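You operate a simulated robot arm through the tools that you are given. There is no shell and no other tool. Be economical: measure what you need, move in short steps, check, and stop when the job is done.

Carry out the task below with a simulated two-armed robot. There is one attempt and no reset: what you move stays moved.

## Task
Stack the white filter labelled "OIL" from the top of the long table on top of the white filter that says "fuel". Take the black gauge and put it on the middle of the work bench. Take the blue gauge from the left end of the work bench and put it on the low shelf of the black rack. Put the yellow case marked "grease" from the middle of the work bench on the top of the desk and the yellow case that says "seals" on the right end of the work bench. Take the brass cap and leave it on the left end of the work bench. Press the test button two times. Hold the red nozzle on the middle of the work bench steady with one hand and flip the red loop handle the other way with the other. Do these in any order. Set down upright: yellow case, brass cap.

The check looks at the end state, three seconds after you hand in, the way a careful person would. Anything else that was tipped, shoved, dropped, spilled or broken makes it a failure. A push-on lid holds only when it is set on centred and level and pressed home; a screw cap is set on level and turned clockwise until tight.

## Robot
Two 7-joint arms with fingered hands on one trunk, on a base that drives. Base frame: it is fixed to the floor where the robot stands at the start and does not move with it; the origin is under the middle of the robot, x ahead of it, y to its left, z up. Lengths are in m, angles in rad, forces in N, time in s.
The left shoulder is at the start at [0.03, 0.119, 1.044], the right one opposite. With the tool pointing down near the work surface each hand reaches from about 0.1 to 0.74 m from the robot's upright axis, wherever it stands, measured 20 degrees to its own side. Places, roughly: black gauge [-2.25, -1.75, 1]; blue gauge [-2.25, -2, 1]; brass cap (9x9x10 cm) [-2.1, -0.6, 0.9]; left end of the work bench [-2.3, -1.8, 0.9]; low shelf of the black rack [1.3, -5.2, 0.8]; middle of the work bench [-2.3, -0.7, 0.9]; red loop handle [-2.3, -0.3, 0.9]; red nozzle [-2.25, -0.25, 1]; right end of the work bench [-2.3, 0.3, 0.9]; test button [-2.2, -0.6, 0.9]; top of the desk [0.4, 2.1, 0.7]; white filter [0.5, -0.25, 0.75]; yellow case [-2.25, -1, 1]. Payload 3.8 kg a hand.
The TCP of each hand is the grasp point between the finger pads, 0.025 m short of the fingertips. In the tool frame z runs along the fingers and y along their closing line. Largest opening 0.088 m; the body of the gripper starts 0.029 m behind the TCP. The gripper is a hand of 4 fingers: y runs from the thumb to the fingers, the wrist lies at [-0.013, -0.106, -0.174] in the tool frame.
Orientation is told as [roll, pitch, yaw] about the base's x, y, z axes, in that order, counted from this pose: with the fingers straight down and the wrist toward the robot, the tool's x, y and z point along [0, 1, 0], [1, 0, 0] and [0, 0, -1] of the base frame.

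## Interface
- The arms move only by the tool arm_command. It takes "left_targets", "right_targets" or both (then of equal length, played together; a hand with none holds still); each is a list of rows, each a list of 2 entries, a list of its own where there are three numbers: the shift along the tool's x, y, z in units of 500 mm (1.0 is 500 mm), then the turn, a rotation vector about the tool's x, y, z in units of 120 degrees (1.0 is 120 degrees). In form: [[[x, y, z], [wx, wy, wz]], ...]. A call has 1 to 8 rows; each row is the pose to reach, as a shift and turn from the pose commanded when the call began, along the tool's axes at that moment. A call with a number of a shift or a turn outside -1 to 1 is refused whole. Rows are played at 5 a second. More than 0.05 m and 0.15 rad between two rows, and nothing of the call is played. A pose out of reach is approached as far as the arm can. The call stops where the force on the tool passes 40 N (or 10 N more than at its start, if that is more) or the arm is blocked; 0.2 s more then pass. In this call time passes only in rows, and 0.2 s behind the last. It gives the time, the measured TCP pose, the force on the tool (base axes), the opening and the grip force at its end, in the units of the frame above (readings bear some noise), with the torque about the TCP (base axes, N m) and any sound that the robot's microphone picked up.
- Cameras (640 x 400 px; columns grow to the right, rows downward): "scene" is now at [0.0433, -0.0478, 1.5758]; the picture's right is [-0.42, -0.91, -0.00], its down [-0.75, 0.35, -0.56] and it looks along [0.51, -0.24, -0.83] (base axes); focal length 277 px, centre (320, 200). "left" rides on the left gripper at [-0.064, -0.083, -0.098] in its tool frame; the picture's right is [-0.62, -0.37, 0.69], its down [0.71, -0.63, 0.30] and it looks along [0.32, 0.68, 0.65] (tool axes); focal length 265 px, centre (320, 200). "right" rides on the right gripper at [0.064, -0.083, -0.098] in its tool frame; the picture's right is [-0.62, 0.37, -0.69], its down [-0.71, -0.63, 0.30] and it looks along [-0.32, 0.68, 0.65] (tool axes); focal length 265 px, centre (320, 200). There is no depth. A picture from a camera that has moved, and an enlarged one, comes with that camera's place and axes in the base frame and with its lens. The place of the scene camera against the robot may be out by one fixed shift of up to 0.025 m in any direction.
- snapshot(camera): a new picture of that camera. The clock stands still meanwhile.
- raise_lower(by): slides the trunk up (or, below 0, down) by that many m; the arms and the scene camera ride with it, the base frame stays. It gives what a move gives, with no picture.
- roll_base(legs): drives the robot by 1 to 6 legs, each [ahead, left, turn to the left] in m, m and rad, along the robot's own axes; the way and the turn of a leg run together, so that a leg with both is an arc; at most 1.5 m and 3.142 rad a leg. The arms and the cameras ride along, it lands a little off, and it stops where it bumps. It gives what a move gives.
- move_fingers(index, middle, ring, thumb_bend, thumb_turn, hand): sets how far each is bent, from 0 (flat) to 1 (curled in); at 0.3 the hand is open as for a grip, at 0.7 the pads meet at the TCP. One left out holds its place. A second passes; each finger stops where it meets its share of the squeeze, and holds until it gets a number again. It is the only way to open and close the hand. It gives what a move gives, with no picture; readings hold the bend of each and the force on the fingers (four entries, about 0 where the hand has none), thumb and palm. thumb_turn goes from beside the hand (0) to across from the fingers (1), as for a grip.
- aim_head(pan, tilt): turns the head with the scene camera to pan (to the left, within 2.094 rad either way) and tilt (down, from -0.506 to 1.204), counted from straight ahead of the robot. It gives what a move gives.
- close_up(camera, box): a new picture of the part [left, top, right, bottom] of that camera's present view, enlarged. The clock stands still meanwhile.
- finish_job(): hands the job in; it is judged then, once.

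Work in short steps. Places have to be worked out from the pictures, the camera data and where the tool is seen: move nearer, look again, correct. Check each grasp and each placing, and mend what went wrong. You have 207 turns and 190 pictures in all, those below and enlarged ones among them. Open the grippers and draw the arms clear of the work before you hand the job in, unless the task says otherwise; then end with one line.

The tools are called after "Emit:" as name(argument=value, ...) on one line, values as JSON. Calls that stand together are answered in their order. arm_command: Moves the arms, as the interface text tells. Its arguments: {"type":"object","properties":{"left_targets":{"type":"array","items":{"type":"array"}},"right_targets":{"type":"array","items":{"type":"array"}}},"required":[]} The other tools are called the same way: raise_lower (by) slides the trunk up or down; move_fingers (index, middle, ring, thumb_bend, thumb_turn, hand) moves the fingers one by one; roll_base (legs) drives the base; aim_head (pan, tilt) turns the head that bears the scene camera; snapshot (camera) takes a picture; close_up (camera, box) takes an enlarged picture of a part of a camera's view; finish_job () hands the job in.

At the start:

```text
time: 0.0
left_ee_pos: [0.4724, -0.0691, 1.0932]
left_tcp_rot: [0.0, -0.002, 0.0]
left_force: [0.7, -0.2, -0.4]
left_torque: [-0.01, 0.01, 0.01]
left_grip_width: 0.0877
left_grip_force: 0.0
left_shape: jaw
left_bend: [0.3, 0.3, 0.3, 0.3, 0.98]
left_finger forces: [0.1, 0.0, 0.0, 0.0, 0.1, 0.0]
right_ee_pos: [0.3059, -0.3919, 1.0669]
right_tcp_rot: [-0.001, 0.002, 0.0]
right_force: [1.0, -0.8, 0.0]
right_torque: [0.0, 0.03, 0.04]
right_grip_width: 0.0877
right_grip_force: 0.1
right_shape: jaw
right_bend: [0.3, 0.3, 0.3, 0.3, 0.98]
right_finger forces: [0.0, 0.0, 0.0, 0.0, 0.0, 0.1]
trunk travel left (down, up): [-0.2, 0.39]
robot x, y, heading: [0.0008, -0.0011, -0.004]
head pan, tilt: [-0.433, 0.976]
```

scene: 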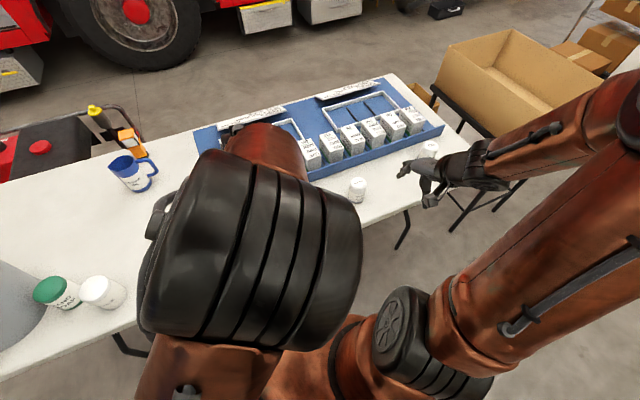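
right: 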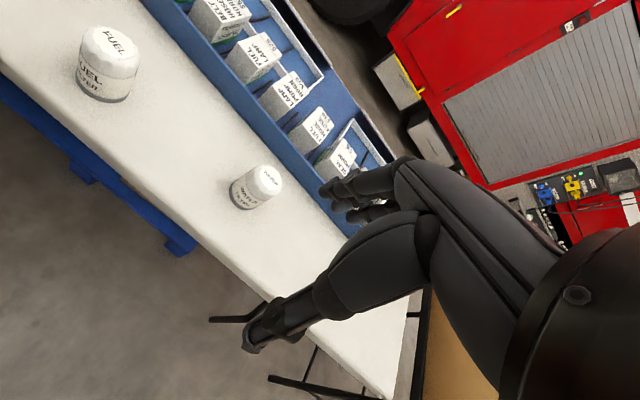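
left: 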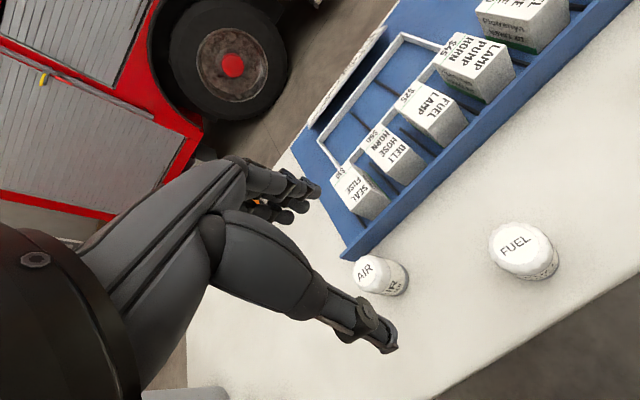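

I see a FUEL filter and others on the long table; I enlarge to read the labels.

Emit:
close_up(camera="right", box=[200, 140, 320, 220])

Emit:
close_up(camera="scene", box=[330, 120, 470, 210])

Emit:
close_up(camera="scene", box=[0, 240, 160, 340])

```text
5.00 times, centred on (260, 180) of right
camera zoom: at [0.2207, -0.3272, 1.1649], right [0.37, -0.62, 0.69], down [-0.63, -0.71, -0.3], along [0.68, -0.32, -0.65], focal length 1327 px, centre (620, 300)
```

zoom: 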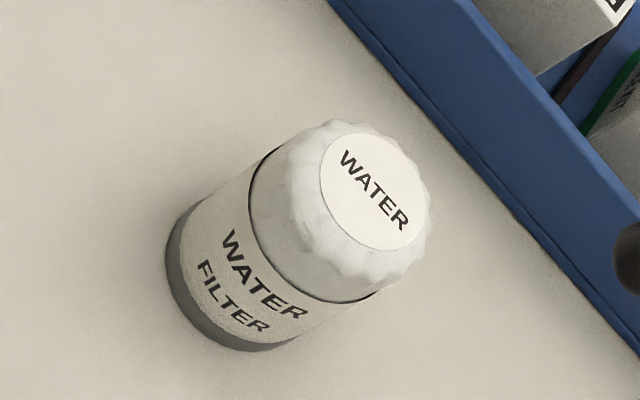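

```text
4.44 times, centred on (400, 165) of scene
camera zoom: at [0.0433, -0.0478, 1.5758], right [-0.42, -0.91, 0.0], down [-0.75, 0.35, -0.56], along [0.51, -0.24, -0.83], focal length 1230 px, centre (-36, 356)
```

zoom: 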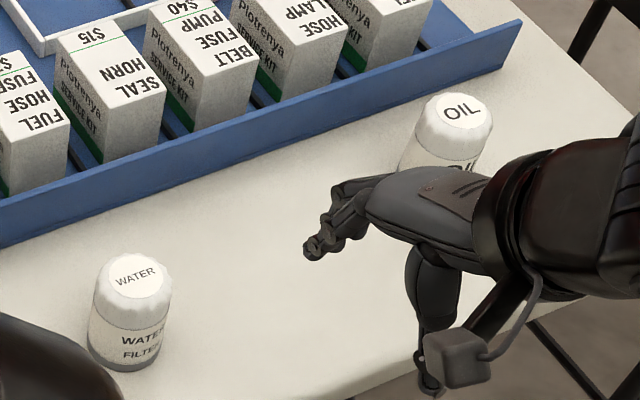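

```text
4.00 times, centred on (80, 290) of scene
camera zoom: at [0.0433, -0.0478, 1.5758], right [-0.42, -0.91, 0.0], down [-0.75, 0.35, -0.56], along [0.51, -0.24, -0.83], focal length 1107 px, centre (1280, -160)
```

zoom: 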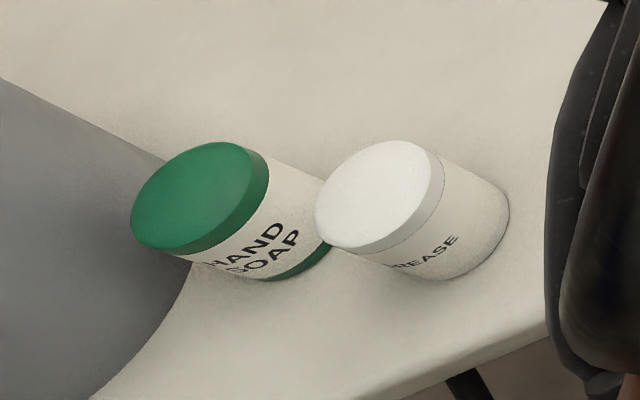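

OIL stands about [0.52,-0.70], FUEL about [0.47,-0.14], tops about z 0.85–0.88. I drive right 0.35 m so the right hand reaches OIL, and look again.

Emit:
roll_base(legs=[[0, -0.35, 0]])

Emit:
snapshot(camera="right")

Emit:
snapshot(camera="scene")

Emit:
snapshot(camera="left")

```text
time: 2.3
left_ee_pos: [0.4713, -0.4239, 1.0933]
left_tcp_rot: [0.003, 0.001, 0.0]
left_force: [0.6, -0.6, -0.1]
left_torque: [0.0, -0.02, 0.0]
left_grip_width: 0.0877
left_grip_force: 0.1
left_shape: jaw
left_bend: [0.3, 0.3, 0.3, 0.3, 0.98]
left_finger forces: [0.1, 0.0, 0.1, 0.0, 0.1, 0.1]
right_ee_pos: [0.3029, -0.7479, 1.0675]
right_tcp_rot: [0.001, -0.001, -0.002]
right_force: [-0.6, -0.3, 0.5]
right_torque: [0.0, 0.01, 0.02]
right_grip_width: 0.0873
right_grip_force: 0.1
right_shape: jaw
right_bend: [0.3, 0.3, 0.3, 0.3, 0.98]
right_finger forces: [0.0, 0.0, 0.0, 0.0, 0.0, 0.1]
trunk travel left (down, up): [-0.2, 0.39]
robot x, y, heading: [-0.0011, -0.3576, -0.003]
head pan, tilt: [-0.433, 0.976]
```

```text
183 pictures are left
camera right: at [0.2194, -0.6829, 1.1646], right [0.37, -0.62, 0.69], down [-0.63, -0.71, -0.3], along [0.68, -0.33, -0.65], focal length 265 px, centre (320, 200)
```

right: 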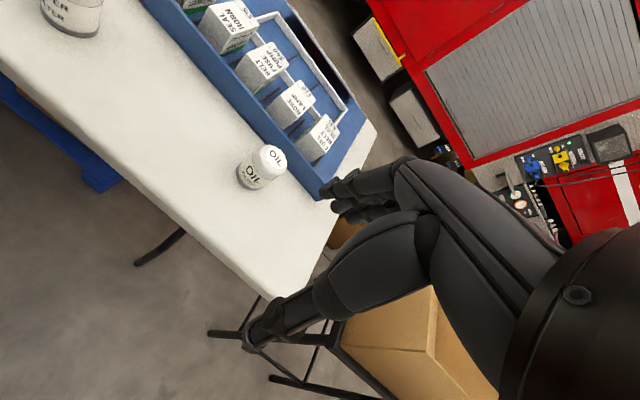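

```text
182 pictures are left
camera scene: at [0.0428, -0.4034, 1.5758], right [-0.42, -0.91, 0.0], down [-0.75, 0.35, -0.56], along [0.51, -0.24, -0.83], focal length 277 px, centre (320, 200)
```

scene: 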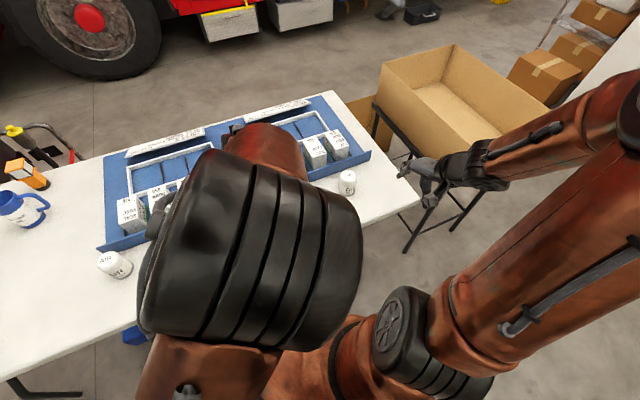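

```text
181 pictures are left
camera left: at [0.3862, -0.49, 1.1911], right [-0.37, -0.62, -0.69], down [-0.63, 0.72, -0.3], along [0.68, 0.32, -0.65], focal length 265 px, centre (320, 200)
```

left: 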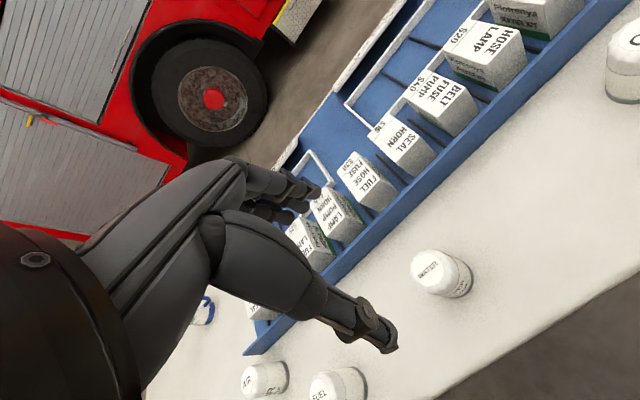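

OIL triangulates to about [0.563,-0.733], top z≈0.81, with the tray close behind it. A close-up to judge the gap.

Emit:
close_up(camera="right", box=[200, 110, 360, 210])

```text
4.00 times, centred on (280, 160) of right
camera zoom: at [0.2194, -0.6829, 1.1646], right [0.37, -0.62, 0.69], down [-0.63, -0.71, -0.3], along [0.68, -0.33, -0.65], focal length 1062 px, centre (480, 360)
```

zoom: 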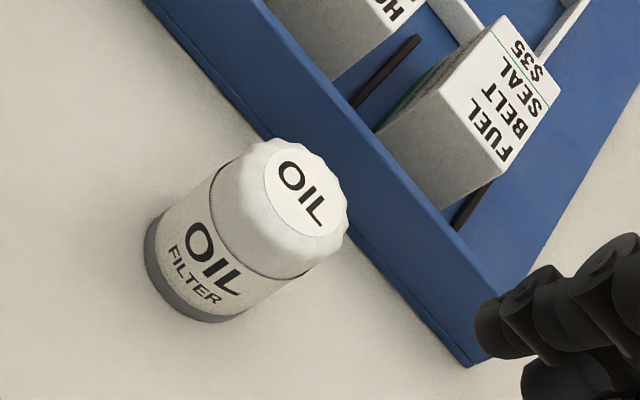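

The gap to the tray is about 6 cm, so the default orientation works. I move the right hand over OIL at z≈0.95.

Emit:
arm_command(right_targets=[[[0.003, 0.089, 0.039], [0, 0, 0]], [[0.006, 0.178, 0.078], [0, 0, 0]], [[0.01, 0.267, 0.117], [0, 0, 0]], [[0.013, 0.356, 0.157], [0, 0, 0]], [[0.016, 0.445, 0.196], [0, 0, 0]], [[0.02, 0.534, 0.235], [0, 0, 0]]])

Emit:
snapshot(camera="right")

Emit:
snapshot(camera="scene")

```text
time: 3.7
left_ee_pos: [0.4715, -0.4247, 1.0928]
left_tcp_rot: [0.0, 0.001, -0.003]
left_force: [0.7, -0.8, 0.7]
left_torque: [-0.01, 0.01, -0.01]
left_grip_width: 0.0876
left_grip_force: 0.1
left_shape: jaw
left_bend: [0.3, 0.3, 0.3, 0.3, 0.98]
left_finger forces: [0.0, 0.0, 0.0, 0.0, 0.0, 0.1]
right_ee_pos: [0.5723, -0.7389, 0.9503]
right_tcp_rot: [0.003, 0.003, -0.002]
right_force: [-0.2, 0.5, 0.6]
right_torque: [0.0, -0.01, -0.02]
right_grip_width: 0.0876
right_grip_force: 0.1
right_shape: jaw
right_bend: [0.3, 0.3, 0.3, 0.3, 0.98]
right_finger forces: [0.0, 0.0, 0.0, 0.1, 0.0, 0.0]
trunk travel left (down, up): [-0.2, 0.39]
robot x, y, heading: [0.0021, -0.3567, -0.005]
head pan, tilt: [-0.433, 0.976]
```

```text
179 pictures are left
camera right: at [0.4881, -0.6743, 1.048], right [0.37, -0.62, 0.69], down [-0.63, -0.71, -0.3], along [0.68, -0.33, -0.65], focal length 265 px, centre (320, 200)
```

right: 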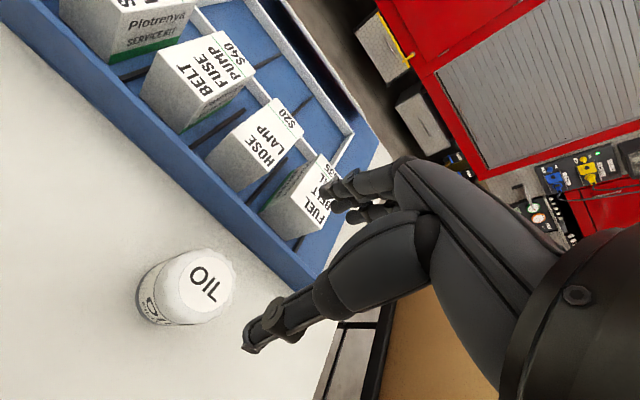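

```text
178 pictures are left
camera scene: at [0.0447, -0.4025, 1.5757], right [-0.42, -0.91, 0.0], down [-0.75, 0.35, -0.56], along [0.51, -0.24, -0.83], focal length 277 px, centre (320, 200)
```

scene: 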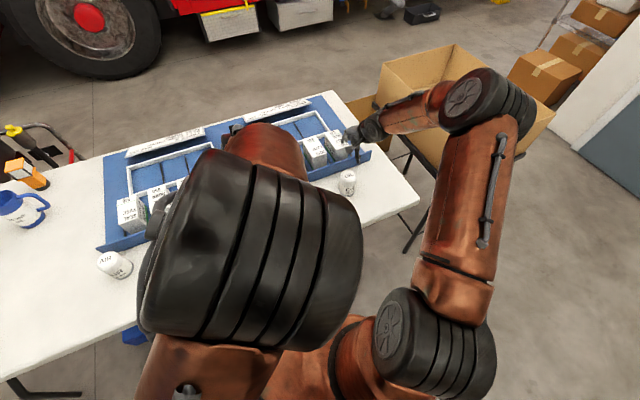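

OIL's top centre checks at [0.569,-0.739,0.807], right under the hand. I descend to TCP z≈0.79.

Emit:
arm_command(right_targets=[[[0, -0.006, 0.08], [0, 0, 0]], [[0, -0.006, 0.16], [0, 0, 0]], [[0, -0.006, 0.24], [0, 0, 0]], [[0, -0.006, 0.32], [0, 0, 0]]])

Emit:
snapshot(camera="right")

```text
time: 4.7
left_ee_pos: [0.4676, -0.4222, 1.0955]
left_tcp_rot: [-0.001, -0.003, -0.002]
left_force: [-0.6, 1.3, 0.1]
left_torque: [-0.02, -0.05, -0.02]
left_grip_width: 0.0876
left_grip_force: 0.0
left_shape: jaw
left_bend: [0.3, 0.3, 0.3, 0.3, 0.98]
left_finger forces: [0.1, 0.0, 0.0, 0.0, 0.1, 0.1]
right_ee_pos: [0.568, -0.7383, 0.7993]
right_tcp_rot: [-0.005, -0.014, -0.005]
right_force: [-0.9, -3.4, 25.3]
right_torque: [0.22, 0.19, -0.01]
right_grip_width: 0.0878
right_grip_force: 0.1
right_shape: jaw
right_bend: [0.28, 0.3, 0.3, 0.29, 0.98]
right_finger forces: [13.5, 0.0, 0.1, 0.1, 14.5, 0.0]
trunk travel left (down, up): [-0.2, 0.39]
robot x, y, heading: [-0.0021, -0.3553, -0.002]
head pan, tilt: [-0.433, 0.976]
```

```text
177 pictures are left
camera right: at [0.4835, -0.6724, 0.8949], right [0.36, -0.62, 0.7], down [-0.63, -0.71, -0.31], along [0.69, -0.33, -0.64], focal length 265 px, centre (320, 200)
```

right: 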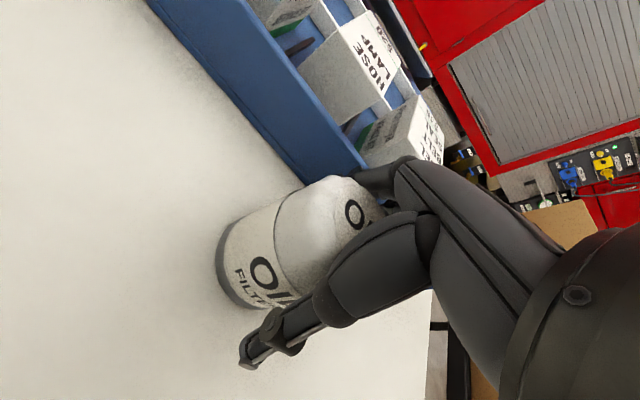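

Index and thumb press on the filter's cap edge at about 14 N. I back up 1 cm, open a little wider, and come down again.

Emit:
arm_command(right_targets=[[[0, 0, -0.04], [0, 0, 0]]])

Emit:
move_fingers(hand="right", index=0.18, middle=0.18, ring=0.18, thumb_bend=0.18)

Emit:
arm_command(right_targets=[[[0, 0, 0.03], [0, 0, 0]]])

```text
time: 5.1
left_ee_pos: [0.4705, -0.4246, 1.0936]
left_tcp_rot: [0.002, 0.0, -0.001]
left_force: [-0.3, -0.6, 0.2]
left_torque: [-0.01, 0.0, 0.0]
left_grip_width: 0.0878
left_grip_force: 0.1
left_shape: jaw
left_bend: [0.3, 0.3, 0.3, 0.3, 0.98]
left_finger forces: [0.1, 0.1, 0.1, 0.0, 0.0, 0.0]
right_ee_pos: [0.5668, -0.7365, 0.8077]
right_tcp_rot: [0.002, 0.008, -0.002]
right_force: [0.3, -0.1, -2.5]
right_torque: [-0.02, 0.0, -0.01]
right_grip_width: 0.0876
right_grip_force: 0.1
right_shape: jaw
right_bend: [0.28, 0.3, 0.3, 0.29, 0.97]
right_finger forces: [6.7, 0.0, 0.0, 0.0, 6.9, 0.0]
trunk travel left (down, up): [-0.2, 0.39]
robot x, y, heading: [0.0003, -0.3525, -0.003]
head pan, tilt: [-0.433, 0.976]
```

```text
time: 6.1
left_ee_pos: [0.4702, -0.4228, 1.093]
left_tcp_rot: [0.0, 0.0, -0.004]
left_force: [-0.1, 0.2, 0.0]
left_torque: [-0.03, 0.02, 0.03]
left_grip_width: 0.0879
left_grip_force: 0.1
left_shape: jaw
left_bend: [0.3, 0.3, 0.3, 0.3, 0.98]
left_finger forces: [0.1, 0.1, 0.1, 0.0, 0.1, 0.1]
right_ee_pos: [0.5669, -0.7379, 0.8112]
right_tcp_rot: [0.0, 0.001, -0.002]
right_force: [-0.2, -0.4, 0.2]
right_torque: [-0.02, -0.04, -0.03]
right_grip_width: 0.1072
right_grip_force: 0.2
right_shape: fingers
right_bend: [0.18, 0.18, 0.18, 0.18, 0.97]
right_finger forces: [0.0, 0.1, 0.0, 0.0, 0.3, 0.1]
trunk travel left (down, up): [-0.2, 0.39]
robot x, y, heading: [0.0021, -0.3584, -0.003]
head pan, tilt: [-0.433, 0.976]
```

```text
time: 6.5
left_ee_pos: [0.4653, -0.4222, 1.0965]
left_tcp_rot: [-0.001, -0.005, -0.003]
left_force: [0.3, 0.0, 0.1]
left_torque: [0.0, -0.01, 0.03]
left_grip_width: 0.0875
left_grip_force: 0.0
left_shape: jaw
left_bend: [0.3, 0.3, 0.3, 0.3, 0.98]
left_finger forces: [0.0, 0.1, 0.0, 0.1, 0.1, 0.0]
right_ee_pos: [0.5686, -0.7376, 0.8048]
right_tcp_rot: [-0.006, -0.016, -0.004]
right_force: [-7.9, 1.7, 44.5]
right_torque: [0.1, 1.37, 0.03]
right_grip_width: 0.1099
right_grip_force: 20.1
right_shape: fingers
right_bend: [0.18, 0.18, 0.18, 0.18, 0.98]
right_finger forces: [0.0, 0.0, 0.0, 0.0, 40.2, 0.1]
trunk travel left (down, up): [-0.2, 0.39]
robot x, y, heading: [-0.0009, -0.3573, -0.005]
head pan, tilt: [-0.433, 0.976]
```

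The thumb alone is now pushing on something. I back off and look.

Emit:
arm_command(right_targets=[[[0, 0, -0.05], [0, 0, 0]]])

Emit:
snapshot(camera="right")

Emit:
close_up(camera="scene", box=[300, 80, 460, 180])

Emit:
snapshot(camera="left")

```text
time: 6.9
left_ee_pos: [0.4713, -0.4226, 1.093]
left_tcp_rot: [0.0, 0.0, -0.001]
left_force: [-0.9, -0.1, -0.6]
left_torque: [0.01, -0.01, 0.02]
left_grip_width: 0.0878
left_grip_force: 0.0
left_shape: jaw
left_bend: [0.3, 0.3, 0.3, 0.3, 0.98]
left_finger forces: [0.0, 0.0, 0.0, 0.0, 0.1, 0.0]
right_ee_pos: [0.5659, -0.7385, 0.8185]
right_tcp_rot: [0.002, 0.005, -0.002]
right_force: [0.1, -0.2, 0.0]
right_torque: [0.0, -0.05, 0.01]
right_grip_width: 0.1076
right_grip_force: 0.0
right_shape: fingers
right_bend: [0.18, 0.18, 0.18, 0.18, 0.98]
right_finger forces: [0.1, 0.0, 0.1, 0.1, 0.0, 0.0]
trunk travel left (down, up): [-0.2, 0.39]
robot x, y, heading: [0.0001, -0.3561, -0.003]
head pan, tilt: [-0.433, 0.976]
```

```text
176 pictures are left
camera right: at [0.4826, -0.6731, 0.9167], right [0.37, -0.62, 0.69], down [-0.63, -0.71, -0.3], along [0.68, -0.32, -0.66], focal length 265 px, centre (320, 200)
```

right: 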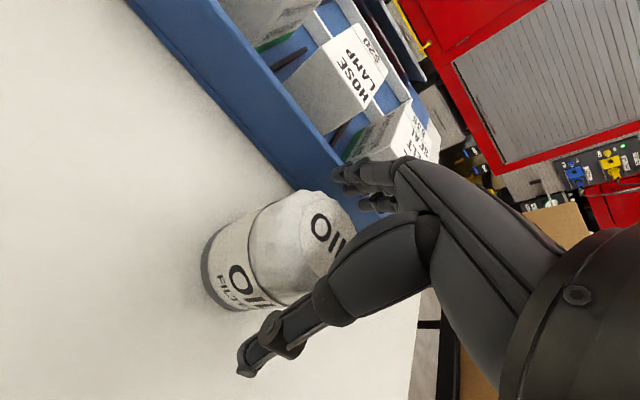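

```text
4.00 times, centred on (380, 130) of scene
camera zoom: at [0.0427, -0.402, 1.5756], right [-0.42, -0.91, 0.0], down [-0.75, 0.35, -0.56], along [0.51, -0.24, -0.83], focal length 1107 px, centre (80, 480)
```

zoom: 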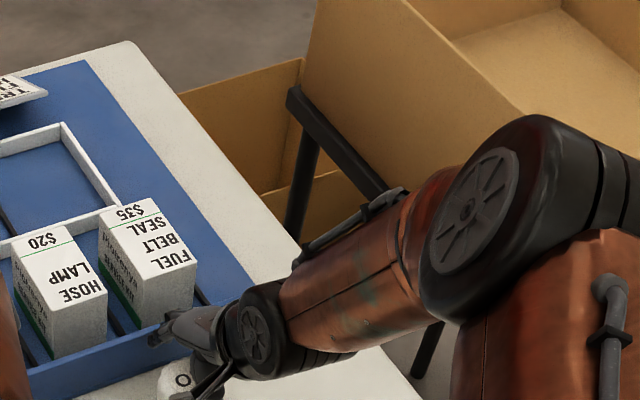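

```text
174 pictures are left
camera left: at [0.3862, -0.4889, 1.191], right [-0.37, -0.62, -0.69], down [-0.63, 0.72, -0.3], along [0.68, 0.32, -0.65], focal length 265 px, centre (320, 200)
```

left: 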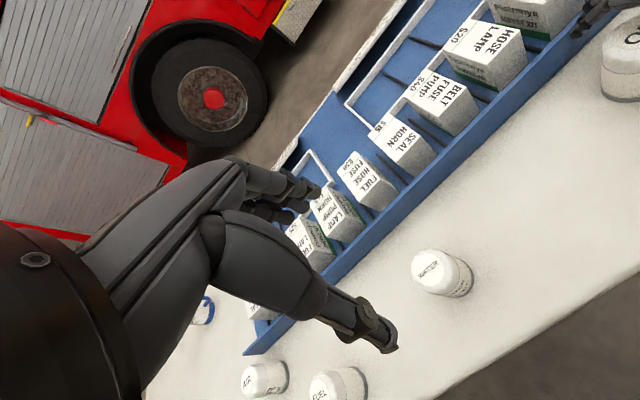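

The thumb's thick root limits depth: the cap only fits to about TCP height. I reset to grip opening, lower to z≈0.804 and close there.

Emit:
move_fingers(hand="right", index=0.28, middle=0.28, ring=0.28, thumb_bend=0.28)

Emit:
arm_command(right_targets=[[[0, 0.002, 0.03], [0, 0, 0]]])

Emit:
move_fingers(hand="right", index=0.55, middle=0.55, ring=0.55, thumb_bend=0.55)

Emit:
snapshot(camera="right")

```text
time: 7.9
left_ee_pos: [0.4697, -0.424, 1.0918]
left_tcp_rot: [0.0, 0.0, -0.004]
left_force: [0.4, -0.5, 0.7]
left_torque: [0.01, -0.01, -0.01]
left_grip_width: 0.0875
left_grip_force: 0.1
left_shape: jaw
left_bend: [0.3, 0.3, 0.3, 0.3, 0.98]
left_finger forces: [0.0, 0.1, 0.1, 0.1, 0.1, 0.1]
right_ee_pos: [0.5685, -0.7383, 0.8209]
right_tcp_rot: [0.001, 0.001, -0.001]
right_force: [-0.2, -0.4, -1.1]
right_torque: [0.03, 0.0, -0.01]
right_grip_width: 0.0893
right_grip_force: 0.1
right_shape: fingers
right_bend: [0.28, 0.28, 0.28, 0.28, 0.98]
right_finger forces: [0.0, 0.1, 0.0, 0.0, 0.0, 0.1]
trunk travel left (down, up): [-0.2, 0.39]
robot x, y, heading: [-0.0022, -0.3551, -0.004]
head pan, tilt: [-0.433, 0.976]
```

```text
time: 8.3
left_ee_pos: [0.4697, -0.4235, 1.0937]
left_tcp_rot: [0.001, 0.001, -0.006]
left_force: [0.4, 0.3, -0.7]
left_torque: [-0.04, -0.04, 0.01]
left_grip_width: 0.0877
left_grip_force: 0.1
left_shape: jaw
left_bend: [0.3, 0.3, 0.3, 0.3, 0.98]
left_finger forces: [0.1, 0.1, 0.0, 0.0, 0.0, 0.0]
right_ee_pos: [0.5691, -0.7384, 0.806]
right_tcp_rot: [0.0, -0.003, -0.004]
right_force: [-1.7, 0.0, 5.9]
right_torque: [0.05, 0.14, -0.02]
right_grip_width: 0.0907
right_grip_force: 3.2
right_shape: fingers
right_bend: [0.28, 0.28, 0.28, 0.27, 0.97]
right_finger forces: [0.0, 0.1, 0.0, 0.0, 5.7, 0.0]
trunk travel left (down, up): [-0.2, 0.39]
robot x, y, heading: [-0.0002, -0.3519, -0.001]
head pan, tilt: [-0.433, 0.976]
```

```text
time: 9.3
left_ee_pos: [0.4713, -0.4246, 1.0924]
left_tcp_rot: [-0.001, 0.0, -0.003]
left_force: [-0.6, 0.2, 0.1]
left_torque: [0.01, 0.0, -0.04]
left_grip_width: 0.0877
left_grip_force: 0.0
left_shape: jaw
left_bend: [0.3, 0.3, 0.3, 0.3, 0.98]
left_finger forces: [0.0, 0.1, 0.1, 0.0, 0.0, 0.0]
right_ee_pos: [0.5694, -0.7376, 0.807]
right_tcp_rot: [0.002, -0.004, -0.003]
right_force: [-0.4, -2.7, 10.2]
right_torque: [0.03, -0.18, -0.03]
right_grip_width: 0.061
right_grip_force: 25.9
right_shape: fingers
right_bend: [0.39, 0.51, 0.55, 0.5, 0.97]
right_finger forces: [22.1, 3.4, 0.1, 0.0, 26.7, 0.1]
trunk travel left (down, up): [-0.2, 0.39]
robot x, y, heading: [-0.0019, -0.3552, 0.002]
head pan, tilt: [-0.433, 0.976]
```

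```text
173 pictures are left
camera right: at [0.4846, -0.6732, 0.9038], right [0.36, -0.62, 0.69], down [-0.63, -0.71, -0.31], along [0.68, -0.33, -0.65], focal length 265 px, centre (320, 200)
```

right: 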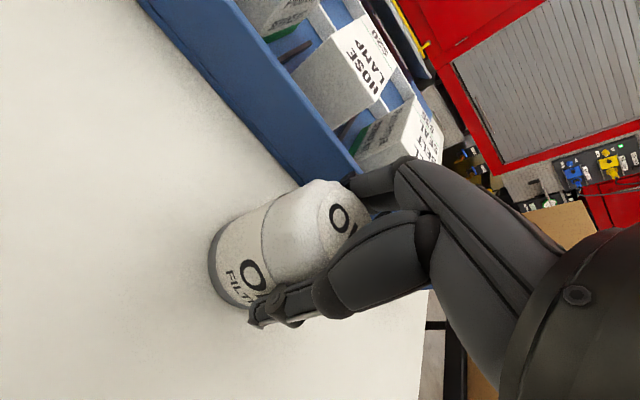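

Gripped at 0.061 m width with 26 N (index/thumb). I lift slowly and check.

Emit:
arm_command(right_targets=[[[0, 0, -0.03], [0, 0, 0]], [[0, 0, -0.08], [0, 0, 0]], [[0, 0, -0.16], [0, 0, 0]], [[0, 0, -0.24], [0, 0, 0]]])

Emit:
snapshot(camera="right")

Emit:
close_up(camera="scene", box=[300, 80, 460, 180])

```text
time: 10.3
left_ee_pos: [0.4698, -0.424, 1.0952]
left_tcp_rot: [0.001, 0.0, -0.004]
left_force: [0.2, 0.7, -0.2]
left_torque: [0.01, -0.02, 0.0]
left_grip_width: 0.0879
left_grip_force: 0.2
left_shape: jaw
left_bend: [0.3, 0.3, 0.3, 0.3, 0.98]
left_finger forces: [0.1, 0.0, 0.0, 0.1, 0.1, 0.0]
right_ee_pos: [0.5671, -0.7389, 0.9251]
right_tcp_rot: [-0.001, 0.001, -0.001]
right_force: [0.0, 0.2, -3.1]
right_torque: [-0.04, -0.03, -0.06]
right_grip_width: 0.0605
right_grip_force: 23.6
right_shape: fingers
right_bend: [0.39, 0.51, 0.55, 0.5, 0.97]
right_finger forces: [19.8, 2.6, 0.0, 0.0, 24.5, 0.1]
trunk travel left (down, up): [-0.2, 0.39]
robot x, y, heading: [-0.0023, -0.3562, -0.002]
head pan, tilt: [-0.433, 0.976]
```

```text
172 pictures are left
camera right: at [0.4829, -0.6735, 1.0229], right [0.37, -0.62, 0.69], down [-0.63, -0.71, -0.3], along [0.68, -0.33, -0.65], focal length 265 px, centre (320, 200)
```

right: 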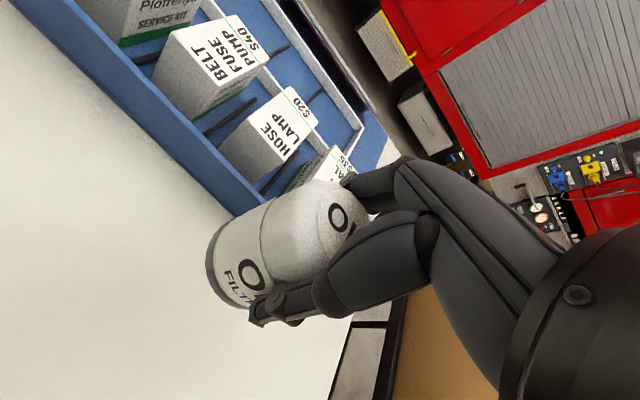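

```text
4.00 times, centred on (380, 130) of scene
camera zoom: at [0.0425, -0.402, 1.5758], right [-0.42, -0.91, 0.0], down [-0.75, 0.35, -0.56], along [0.51, -0.24, -0.83], focal length 1107 px, centre (80, 480)
```

zoom: 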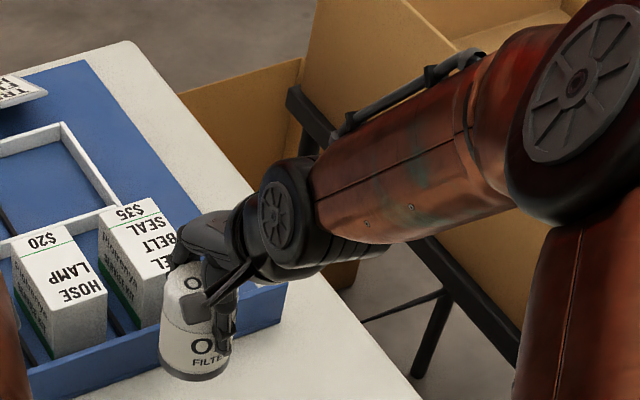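

OIL is held upright. I raise it, draw both arms to better positions, then drive left so the right hand is near FUEL.

Emit:
arm_command(right_targets=[[[0, -0.05, -0.05], [0, 0, 0]], [[0, -0.1, -0.1], [0, 0, 0]], [[0, -0.15, -0.15], [0, 0, 0]], [[0, -0.2, -0.16], [0, 0, 0]]], left_targets=[[[0.08, 0, 0], [0, 0, 0]], [[0.16, 0, 0], [0, 0, 0]], [[0.24, 0, 0], [0, 0, 0]], [[0.32, 0, 0], [0, 0, 0]]])

Emit:
roll_base(legs=[[0, 0.42, 0]])

Emit:
snapshot(camera="right")

Emit:
snapshot(camera="scene")

```text
time: 11.3
left_ee_pos: [0.4701, -0.2639, 1.095]
left_tcp_rot: [-0.001, 0.002, -0.002]
left_force: [-0.3, 0.3, 0.4]
left_torque: [-0.06, -0.02, -0.01]
left_grip_width: 0.0877
left_grip_force: 0.1
left_shape: jaw
left_bend: [0.3, 0.3, 0.3, 0.3, 0.98]
left_finger forces: [0.0, 0.0, 0.1, 0.1, 0.0, 0.0]
right_ee_pos: [0.4687, -0.7374, 1.0066]
right_tcp_rot: [0.0, 0.0, -0.001]
right_force: [0.4, 0.5, -3.9]
right_torque: [-0.06, -0.04, 0.0]
right_grip_width: 0.0601
right_grip_force: 22.7
right_shape: fingers
right_bend: [0.39, 0.51, 0.55, 0.5, 0.97]
right_finger forces: [19.6, 2.6, 0.0, 0.1, 24.3, 0.0]
trunk travel left (down, up): [-0.2, 0.39]
robot x, y, heading: [0.0004, -0.3535, -0.004]
head pan, tilt: [-0.433, 0.976]
```

```text
time: 13.9
left_ee_pos: [0.4731, 0.1531, 1.0947]
left_tcp_rot: [-0.001, 0.002, -0.007]
left_force: [0.2, -0.2, 0.0]
left_torque: [0.0, 0.01, 0.04]
left_grip_width: 0.0875
left_grip_force: 0.1
left_shape: jaw
left_bend: [0.3, 0.3, 0.3, 0.3, 0.98]
left_finger forces: [0.0, 0.0, 0.1, 0.1, 0.0, 0.0]
right_ee_pos: [0.4691, -0.3215, 1.0051]
right_tcp_rot: [-0.001, 0.002, -0.006]
right_force: [-0.9, -0.9, -2.9]
right_torque: [0.01, -0.01, -0.01]
right_grip_width: 0.0601
right_grip_force: 23.3
right_shape: fingers
right_bend: [0.39, 0.51, 0.55, 0.5, 0.97]
right_finger forces: [19.8, 2.4, 0.1, 0.0, 24.3, 0.1]
trunk travel left (down, up): [-0.2, 0.39]
robot x, y, heading: [-0.0003, 0.0621, -0.006]
head pan, tilt: [-0.433, 0.976]
```

```text
170 pictures are left
camera right: at [0.3852, -0.2561, 1.1028], right [0.36, -0.62, 0.69], down [-0.63, -0.71, -0.3], along [0.68, -0.33, -0.65], focal length 265 px, centre (320, 200)
```

right: 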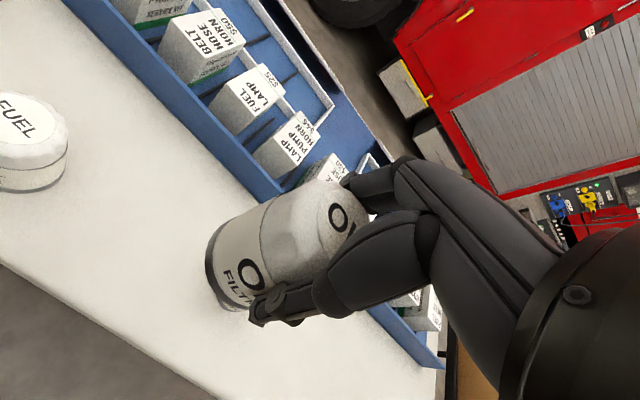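

```text
169 pictures are left
camera scene: at [0.0449, 0.017, 1.5758], right [-0.43, -0.91, 0.0], down [-0.75, 0.35, -0.56], along [0.51, -0.24, -0.83], focal length 277 px, centre (320, 200)
```

scene: 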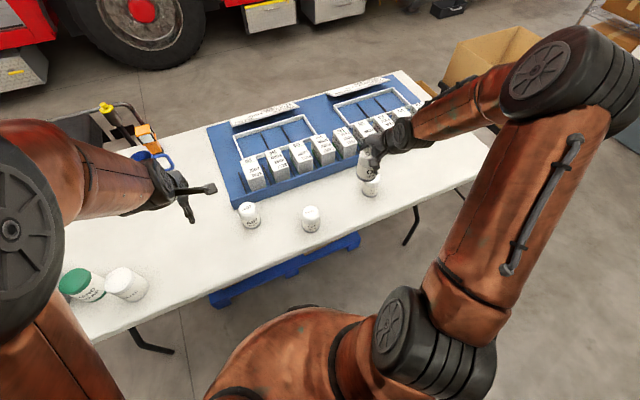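

I enlarge the filters in the scene view to locate FUEL.

Emit:
close_up(camera="scene", box=[220, 140, 400, 252])

```text
3.56 times, centred on (310, 196) of scene
camera zoom: at [0.0449, 0.017, 1.5758], right [-0.43, -0.91, 0.0], down [-0.75, 0.35, -0.56], along [0.51, -0.24, -0.83], focal length 984 px, centre (356, 214)
```

zoom: 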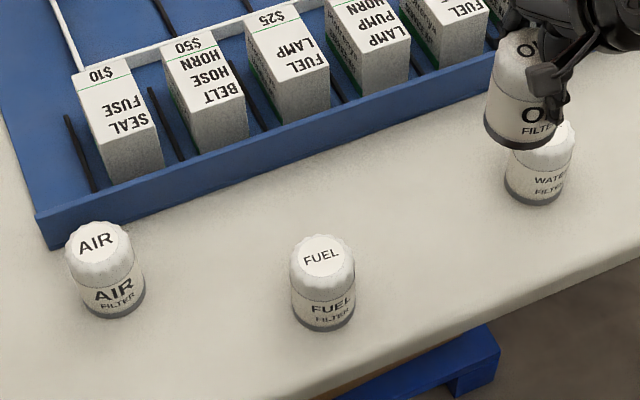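

FUEL is about [0.485,-0.134] with top z≈0.807. I move part way to see it better with the hand camera.

Emit:
arm_command(right_targets=[[[0.06, 0.01, 0], [0, 0, 0]], [[0.12, 0.02, 0], [0, 0, 0]], [[0.18, 0.03, 0], [0, 0, 0]], [[0.22, 0.03, 0], [0, 0, 0]]])

Emit:
snapshot(camera="right")

Emit:
snapshot(camera="left")

```text
time: 14.9
left_ee_pos: [0.474, 0.1539, 1.0935]
left_tcp_rot: [0.001, 0.001, -0.008]
left_force: [-0.1, 0.1, 0.2]
left_torque: [0.02, -0.02, 0.02]
left_grip_width: 0.0877
left_grip_force: 0.1
left_shape: jaw
left_bend: [0.3, 0.3, 0.3, 0.3, 0.98]
left_finger forces: [0.1, 0.0, 0.0, 0.0, 0.0, 0.1]
right_ee_pos: [0.4851, -0.2117, 1.0058]
right_tcp_rot: [0.0, 0.0, -0.008]
right_force: [0.7, 0.1, -2.9]
right_torque: [0.01, 0.01, -0.03]
right_grip_width: 0.0601
right_grip_force: 23.1
right_shape: fingers
right_bend: [0.39, 0.52, 0.55, 0.5, 0.97]
right_finger forces: [19.8, 2.4, 0.0, 0.0, 24.6, 0.1]
trunk travel left (down, up): [-0.2, 0.39]
robot x, y, heading: [-0.0003, 0.0649, -0.009]
head pan, tilt: [-0.433, 0.976]
```

```text
167 pictures are left
camera right: at [0.4006, -0.1465, 1.1041], right [0.36, -0.62, 0.69], down [-0.64, -0.71, -0.3], along [0.68, -0.33, -0.65], focal length 265 px, centre (320, 200)
```

right: 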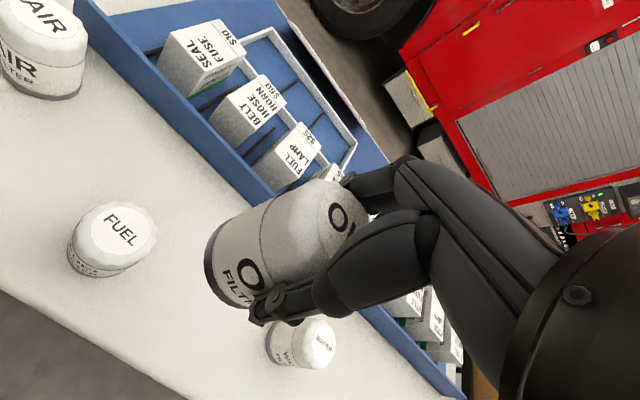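

```text
166 pictures are left
camera left: at [0.3883, 0.0884, 1.1923], right [-0.37, -0.62, -0.69], down [-0.63, 0.72, -0.3], along [0.69, 0.32, -0.65], focal length 265 px, centre (320, 200)
```

left: 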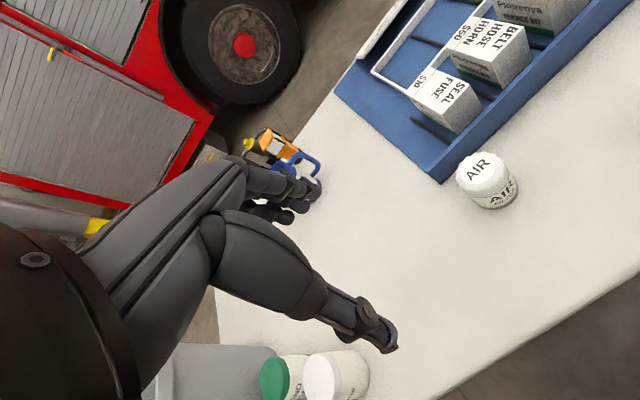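

FUEL top centre computes to [0.484,-0.133]. A close-up of the held filter to find its offset from the TCP.

Emit:
close_up(camera="right", box=[190, 165, 382, 335])

```text
2.35 times, centred on (286, 250) of right
camera zoom: at [0.4006, -0.1465, 1.1041], right [0.36, -0.62, 0.69], down [-0.64, -0.71, -0.3], along [0.68, -0.33, -0.65], focal length 624 px, centre (400, 82)
```

zoom: 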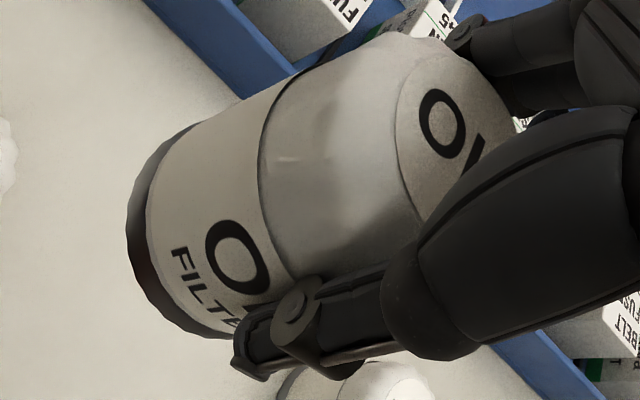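

Filter offset from the TCP is ~(0.001,0.002). I move over FUEL to TCP [0.482,-0.135] and lower to z≈0.905.

Emit:
arm_command(right_targets=[[[0.077, -0.003, 0], [0, 0, 0]], [[0.153, -0.006, 0], [0, 0, 0]], [[0.153, -0.006, 0.08], [0, 0, 0]], [[0.153, -0.006, 0.15], [0, 0, 0]], [[0.153, -0.006, 0.2], [0, 0, 0]]])

Emit:
snapshot(camera="right")

Emit:
close_up(camera="scene", box=[220, 140, 400, 252])

```text
time: 16.1
left_ee_pos: [0.4727, 0.1528, 1.0948]
left_tcp_rot: [0.0, 0.001, -0.006]
left_force: [0.8, 0.0, 0.1]
left_torque: [-0.05, 0.0, 0.03]
left_grip_width: 0.0876
left_grip_force: 0.0
left_shape: jaw
left_bend: [0.3, 0.3, 0.3, 0.3, 0.98]
left_finger forces: [0.0, 0.1, 0.0, 0.0, 0.0, 0.0]
right_ee_pos: [0.4828, -0.1365, 0.9067]
right_tcp_rot: [0.0, 0.001, -0.007]
right_force: [-0.1, 0.0, -2.4]
right_torque: [-0.01, 0.01, 0.0]
right_grip_width: 0.06
right_grip_force: 23.1
right_shape: fingers
right_bend: [0.39, 0.52, 0.55, 0.5, 0.97]
right_finger forces: [19.6, 2.3, 0.0, 0.0, 24.0, 0.0]
trunk travel left (down, up): [-0.2, 0.39]
robot x, y, heading: [-0.0003, 0.0621, -0.011]
head pan, tilt: [-0.433, 0.976]
```

```text
164 pictures are left
camera right: at [0.3983, -0.0709, 1.0033], right [0.36, -0.62, 0.69], down [-0.64, -0.71, -0.3], along [0.68, -0.33, -0.65], focal length 265 px, centre (320, 200)
```

right: 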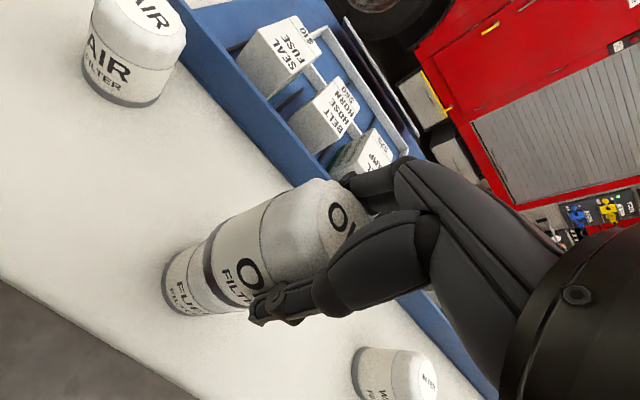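

```text
3.56 times, centred on (310, 196) of scene
camera zoom: at [0.0456, 0.0157, 1.5758], right [-0.43, -0.9, 0.0], down [-0.75, 0.35, -0.56], along [0.51, -0.24, -0.83], focal length 984 px, centre (356, 214)
```

zoom: 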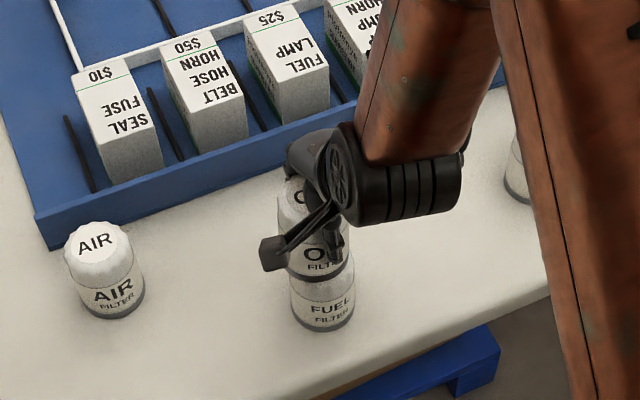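

Nicely aligned in both views. I lower in small steps and watch the force.

Emit:
arm_command(right_targets=[[[0, 0, 0.01], [0, 0, 0]], [[0, 0, 0.02], [0, 0, 0]], [[0, 0, 0.03], [0, 0, 0]]])

Emit:
arm_command(right_targets=[[[0, 0, 0.008], [0, 0, 0]]])

```text
time: 16.9
left_ee_pos: [0.4708, 0.1549, 1.0956]
left_tcp_rot: [-0.002, -0.003, -0.007]
left_force: [-1.4, 0.1, 0.0]
left_torque: [0.01, 0.01, 0.0]
left_grip_width: 0.0874
left_grip_force: 0.1
left_shape: jaw
left_bend: [0.3, 0.3, 0.3, 0.3, 0.98]
left_finger forces: [0.1, 0.0, 0.0, 0.0, 0.0, 0.1]
right_ee_pos: [0.4829, -0.1336, 0.8938]
right_tcp_rot: [0.0, -0.009, -0.005]
right_force: [-4.2, 1.3, 26.1]
right_torque: [-0.06, -0.1, -0.01]
right_grip_width: 0.06
right_grip_force: 29.4
right_shape: fingers
right_bend: [0.39, 0.51, 0.55, 0.52, 0.97]
right_finger forces: [22.0, 4.0, 0.0, 0.1, 32.6, 0.0]
trunk travel left (down, up): [-0.2, 0.39]
robot x, y, heading: [0.0013, 0.062, -0.012]
head pan, tilt: [-0.433, 0.976]
```

```text
time: 17.2
left_ee_pos: [0.4713, 0.1534, 1.0952]
left_tcp_rot: [0.0, -0.002, -0.007]
left_force: [1.0, -0.2, 0.5]
left_torque: [0.03, 0.02, 0.02]
left_grip_width: 0.0878
left_grip_force: 0.0
left_shape: jaw
left_bend: [0.3, 0.3, 0.3, 0.3, 0.98]
left_finger forces: [0.0, 0.0, 0.0, 0.1, 0.0, 0.0]
right_ee_pos: [0.4858, -0.1351, 0.895]
right_tcp_rot: [-0.001, -0.019, -0.005]
right_force: [-7.4, 1.9, 25.3]
right_torque: [0.02, 0.22, 0.01]
right_grip_width: 0.0601
right_grip_force: 28.8
right_shape: fingers
right_bend: [0.39, 0.52, 0.55, 0.52, 0.97]
right_finger forces: [18.5, 2.9, 0.1, 0.0, 35.8, 0.0]
trunk travel left (down, up): [-0.2, 0.39]
robot x, y, heading: [0.002, 0.0642, -0.004]
head pan, tilt: [-0.433, 0.976]
stopped in row 1 (right hand): the force on the tool passed its limit at 43 N (the readings are from after the stop); the commanded pose is now the measured one
```

Contact at z≈0.896. I relieve the pressure slightly, level up, and check with pictures before release.

Emit:
arm_command(right_targets=[[[0, -0.005, -0.004], [0.009, 0, 0]]])

Emit:
close_up(camera="right", box=[140, 165, 396, 325])

```text
time: 17.6
left_ee_pos: [0.4724, 0.1539, 1.0946]
left_tcp_rot: [-0.001, 0.0, -0.004]
left_force: [-0.4, -0.1, 0.3]
left_torque: [0.02, 0.01, -0.01]
left_grip_width: 0.0877
left_grip_force: 0.1
left_shape: jaw
left_bend: [0.3, 0.3, 0.3, 0.3, 0.98]
left_finger forces: [0.0, 0.0, 0.1, 0.1, 0.0, 0.0]
right_ee_pos: [0.4822, -0.1345, 0.8948]
right_tcp_rot: [0.0, 0.004, -0.005]
right_force: [0.1, 1.8, 12.9]
right_torque: [-0.04, -0.42, 0.01]
right_grip_width: 0.0604
right_grip_force: 27.3
right_shape: fingers
right_bend: [0.39, 0.51, 0.55, 0.52, 0.97]
right_finger forces: [23.6, 4.0, 0.1, 0.0, 26.1, 0.0]
trunk travel left (down, up): [-0.2, 0.39]
robot x, y, heading: [-0.0002, 0.0626, -0.012]
head pan, tilt: [-0.433, 0.976]
```

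```text
2.50 times, centred on (268, 245) of right
camera zoom: at [0.3993, -0.0694, 0.9925], right [0.37, -0.62, 0.69], down [-0.64, -0.71, -0.3], along [0.68, -0.33, -0.66], focal length 664 px, centre (450, 88)
```

zoom: 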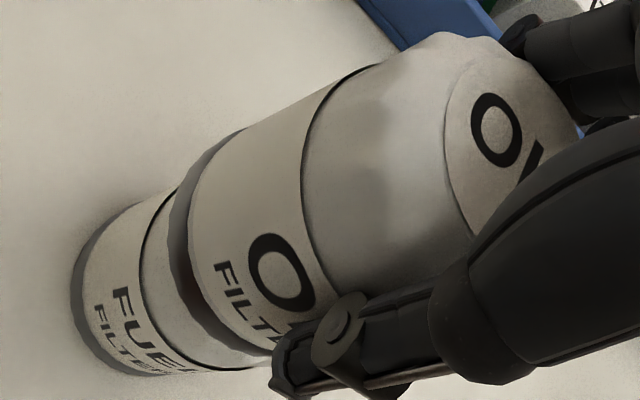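

OIL sits squarely on FUEL. I open the fingers gently.

Emit:
move_fingers(hand="right", index=0.36, middle=0.36, ring=0.36, thumb_bend=0.44)

Emit:
move_fingers(hand="right", index=0.26, middle=0.26, ring=0.26, thumb_bend=0.28)

Emit:
arm_command(right_targets=[[[0, 0, -0.02], [0, 0, 0]], [[0, 0, -0.08], [0, 0, 0]], [[0, 0, -0.16], [0, 0, 0]], [[0, 0, -0.24], [0, 0, 0]]])

Emit:
snapshot(camera="right")

```text
time: 18.6
left_ee_pos: [0.4712, 0.1547, 1.0948]
left_tcp_rot: [0.001, 0.0, -0.007]
left_force: [0.1, 0.3, 0.3]
left_torque: [0.0, 0.01, -0.01]
left_grip_width: 0.0875
left_grip_force: 0.1
left_shape: jaw
left_bend: [0.3, 0.3, 0.3, 0.3, 0.98]
left_finger forces: [0.0, 0.0, 0.0, 0.0, 0.0, 0.0]
right_ee_pos: [0.4826, -0.1344, 0.895]
right_tcp_rot: [0.003, 0.01, -0.005]
right_force: [-1.4, 2.2, 12.3]
right_torque: [-0.01, -0.05, -0.02]
right_grip_width: 0.0732
right_grip_force: 10.4
right_shape: fingers
right_bend: [0.32, 0.36, 0.36, 0.43, 0.97]
right_finger forces: [8.9, 0.0, 0.0, 0.0, 12.2, 0.0]
trunk travel left (down, up): [-0.2, 0.39]
robot x, y, heading: [0.0027, 0.0634, -0.007]
head pan, tilt: [-0.433, 0.976]
```

```text
time: 19.6
left_ee_pos: [0.4719, 0.1528, 1.0934]
left_tcp_rot: [0.0, 0.0, -0.007]
left_force: [-1.9, 0.4, -0.1]
left_torque: [0.02, 0.0, 0.04]
left_grip_width: 0.0876
left_grip_force: 0.1
left_shape: jaw
left_bend: [0.3, 0.3, 0.3, 0.3, 0.98]
left_finger forces: [0.0, 0.0, 0.1, 0.1, 0.1, 0.1]
right_ee_pos: [0.4811, -0.1354, 0.8936]
right_tcp_rot: [0.0, 0.011, -0.007]
right_force: [-1.7, 0.5, 1.6]
right_torque: [0.0, 0.06, 0.0]
right_grip_width: 0.0918
right_grip_force: 1.0
right_shape: fingers
right_bend: [0.26, 0.26, 0.26, 0.28, 0.97]
right_finger forces: [0.0, 0.1, 0.0, 0.0, 2.0, 0.0]
trunk travel left (down, up): [-0.2, 0.39]
robot x, y, heading: [0.0018, 0.065, -0.004]
head pan, tilt: [-0.433, 0.976]
```

```text
time: 20.6
left_ee_pos: [0.4721, 0.1541, 1.0942]
left_tcp_rot: [0.001, 0.001, -0.007]
left_force: [-0.2, -0.5, 0.8]
left_torque: [-0.01, 0.0, 0.0]
left_grip_width: 0.0877
left_grip_force: 0.2
left_shape: jaw
left_bend: [0.3, 0.3, 0.3, 0.3, 0.98]
left_finger forces: [0.1, 0.0, 0.0, 0.1, 0.0, 0.0]
right_ee_pos: [0.4805, -0.1366, 1.0145]
right_tcp_rot: [-0.001, 0.01, -0.009]
right_force: [0.3, -0.2, -0.5]
right_torque: [0.01, -0.01, 0.0]
right_grip_width: 0.0912
right_grip_force: 0.0
right_shape: fingers
right_bend: [0.26, 0.26, 0.26, 0.28, 0.97]
right_finger forces: [0.0, 0.1, 0.0, 0.0, 0.0, 0.0]
trunk travel left (down, up): [-0.2, 0.39]
robot x, y, heading: [-0.0006, 0.0661, -0.004]
head pan, tilt: [-0.433, 0.976]
```

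```text
161 pictures are left
camera right: at [0.3983, -0.0714, 1.1139], right [0.37, -0.62, 0.69], down [-0.64, -0.71, -0.3], along [0.68, -0.33, -0.66], focal length 265 px, centre (320, 200)
```

right: 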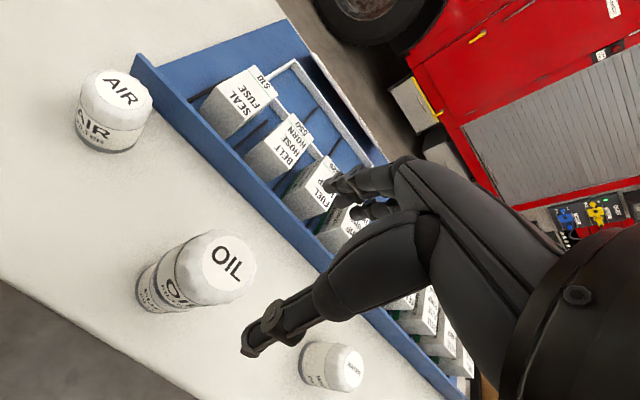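

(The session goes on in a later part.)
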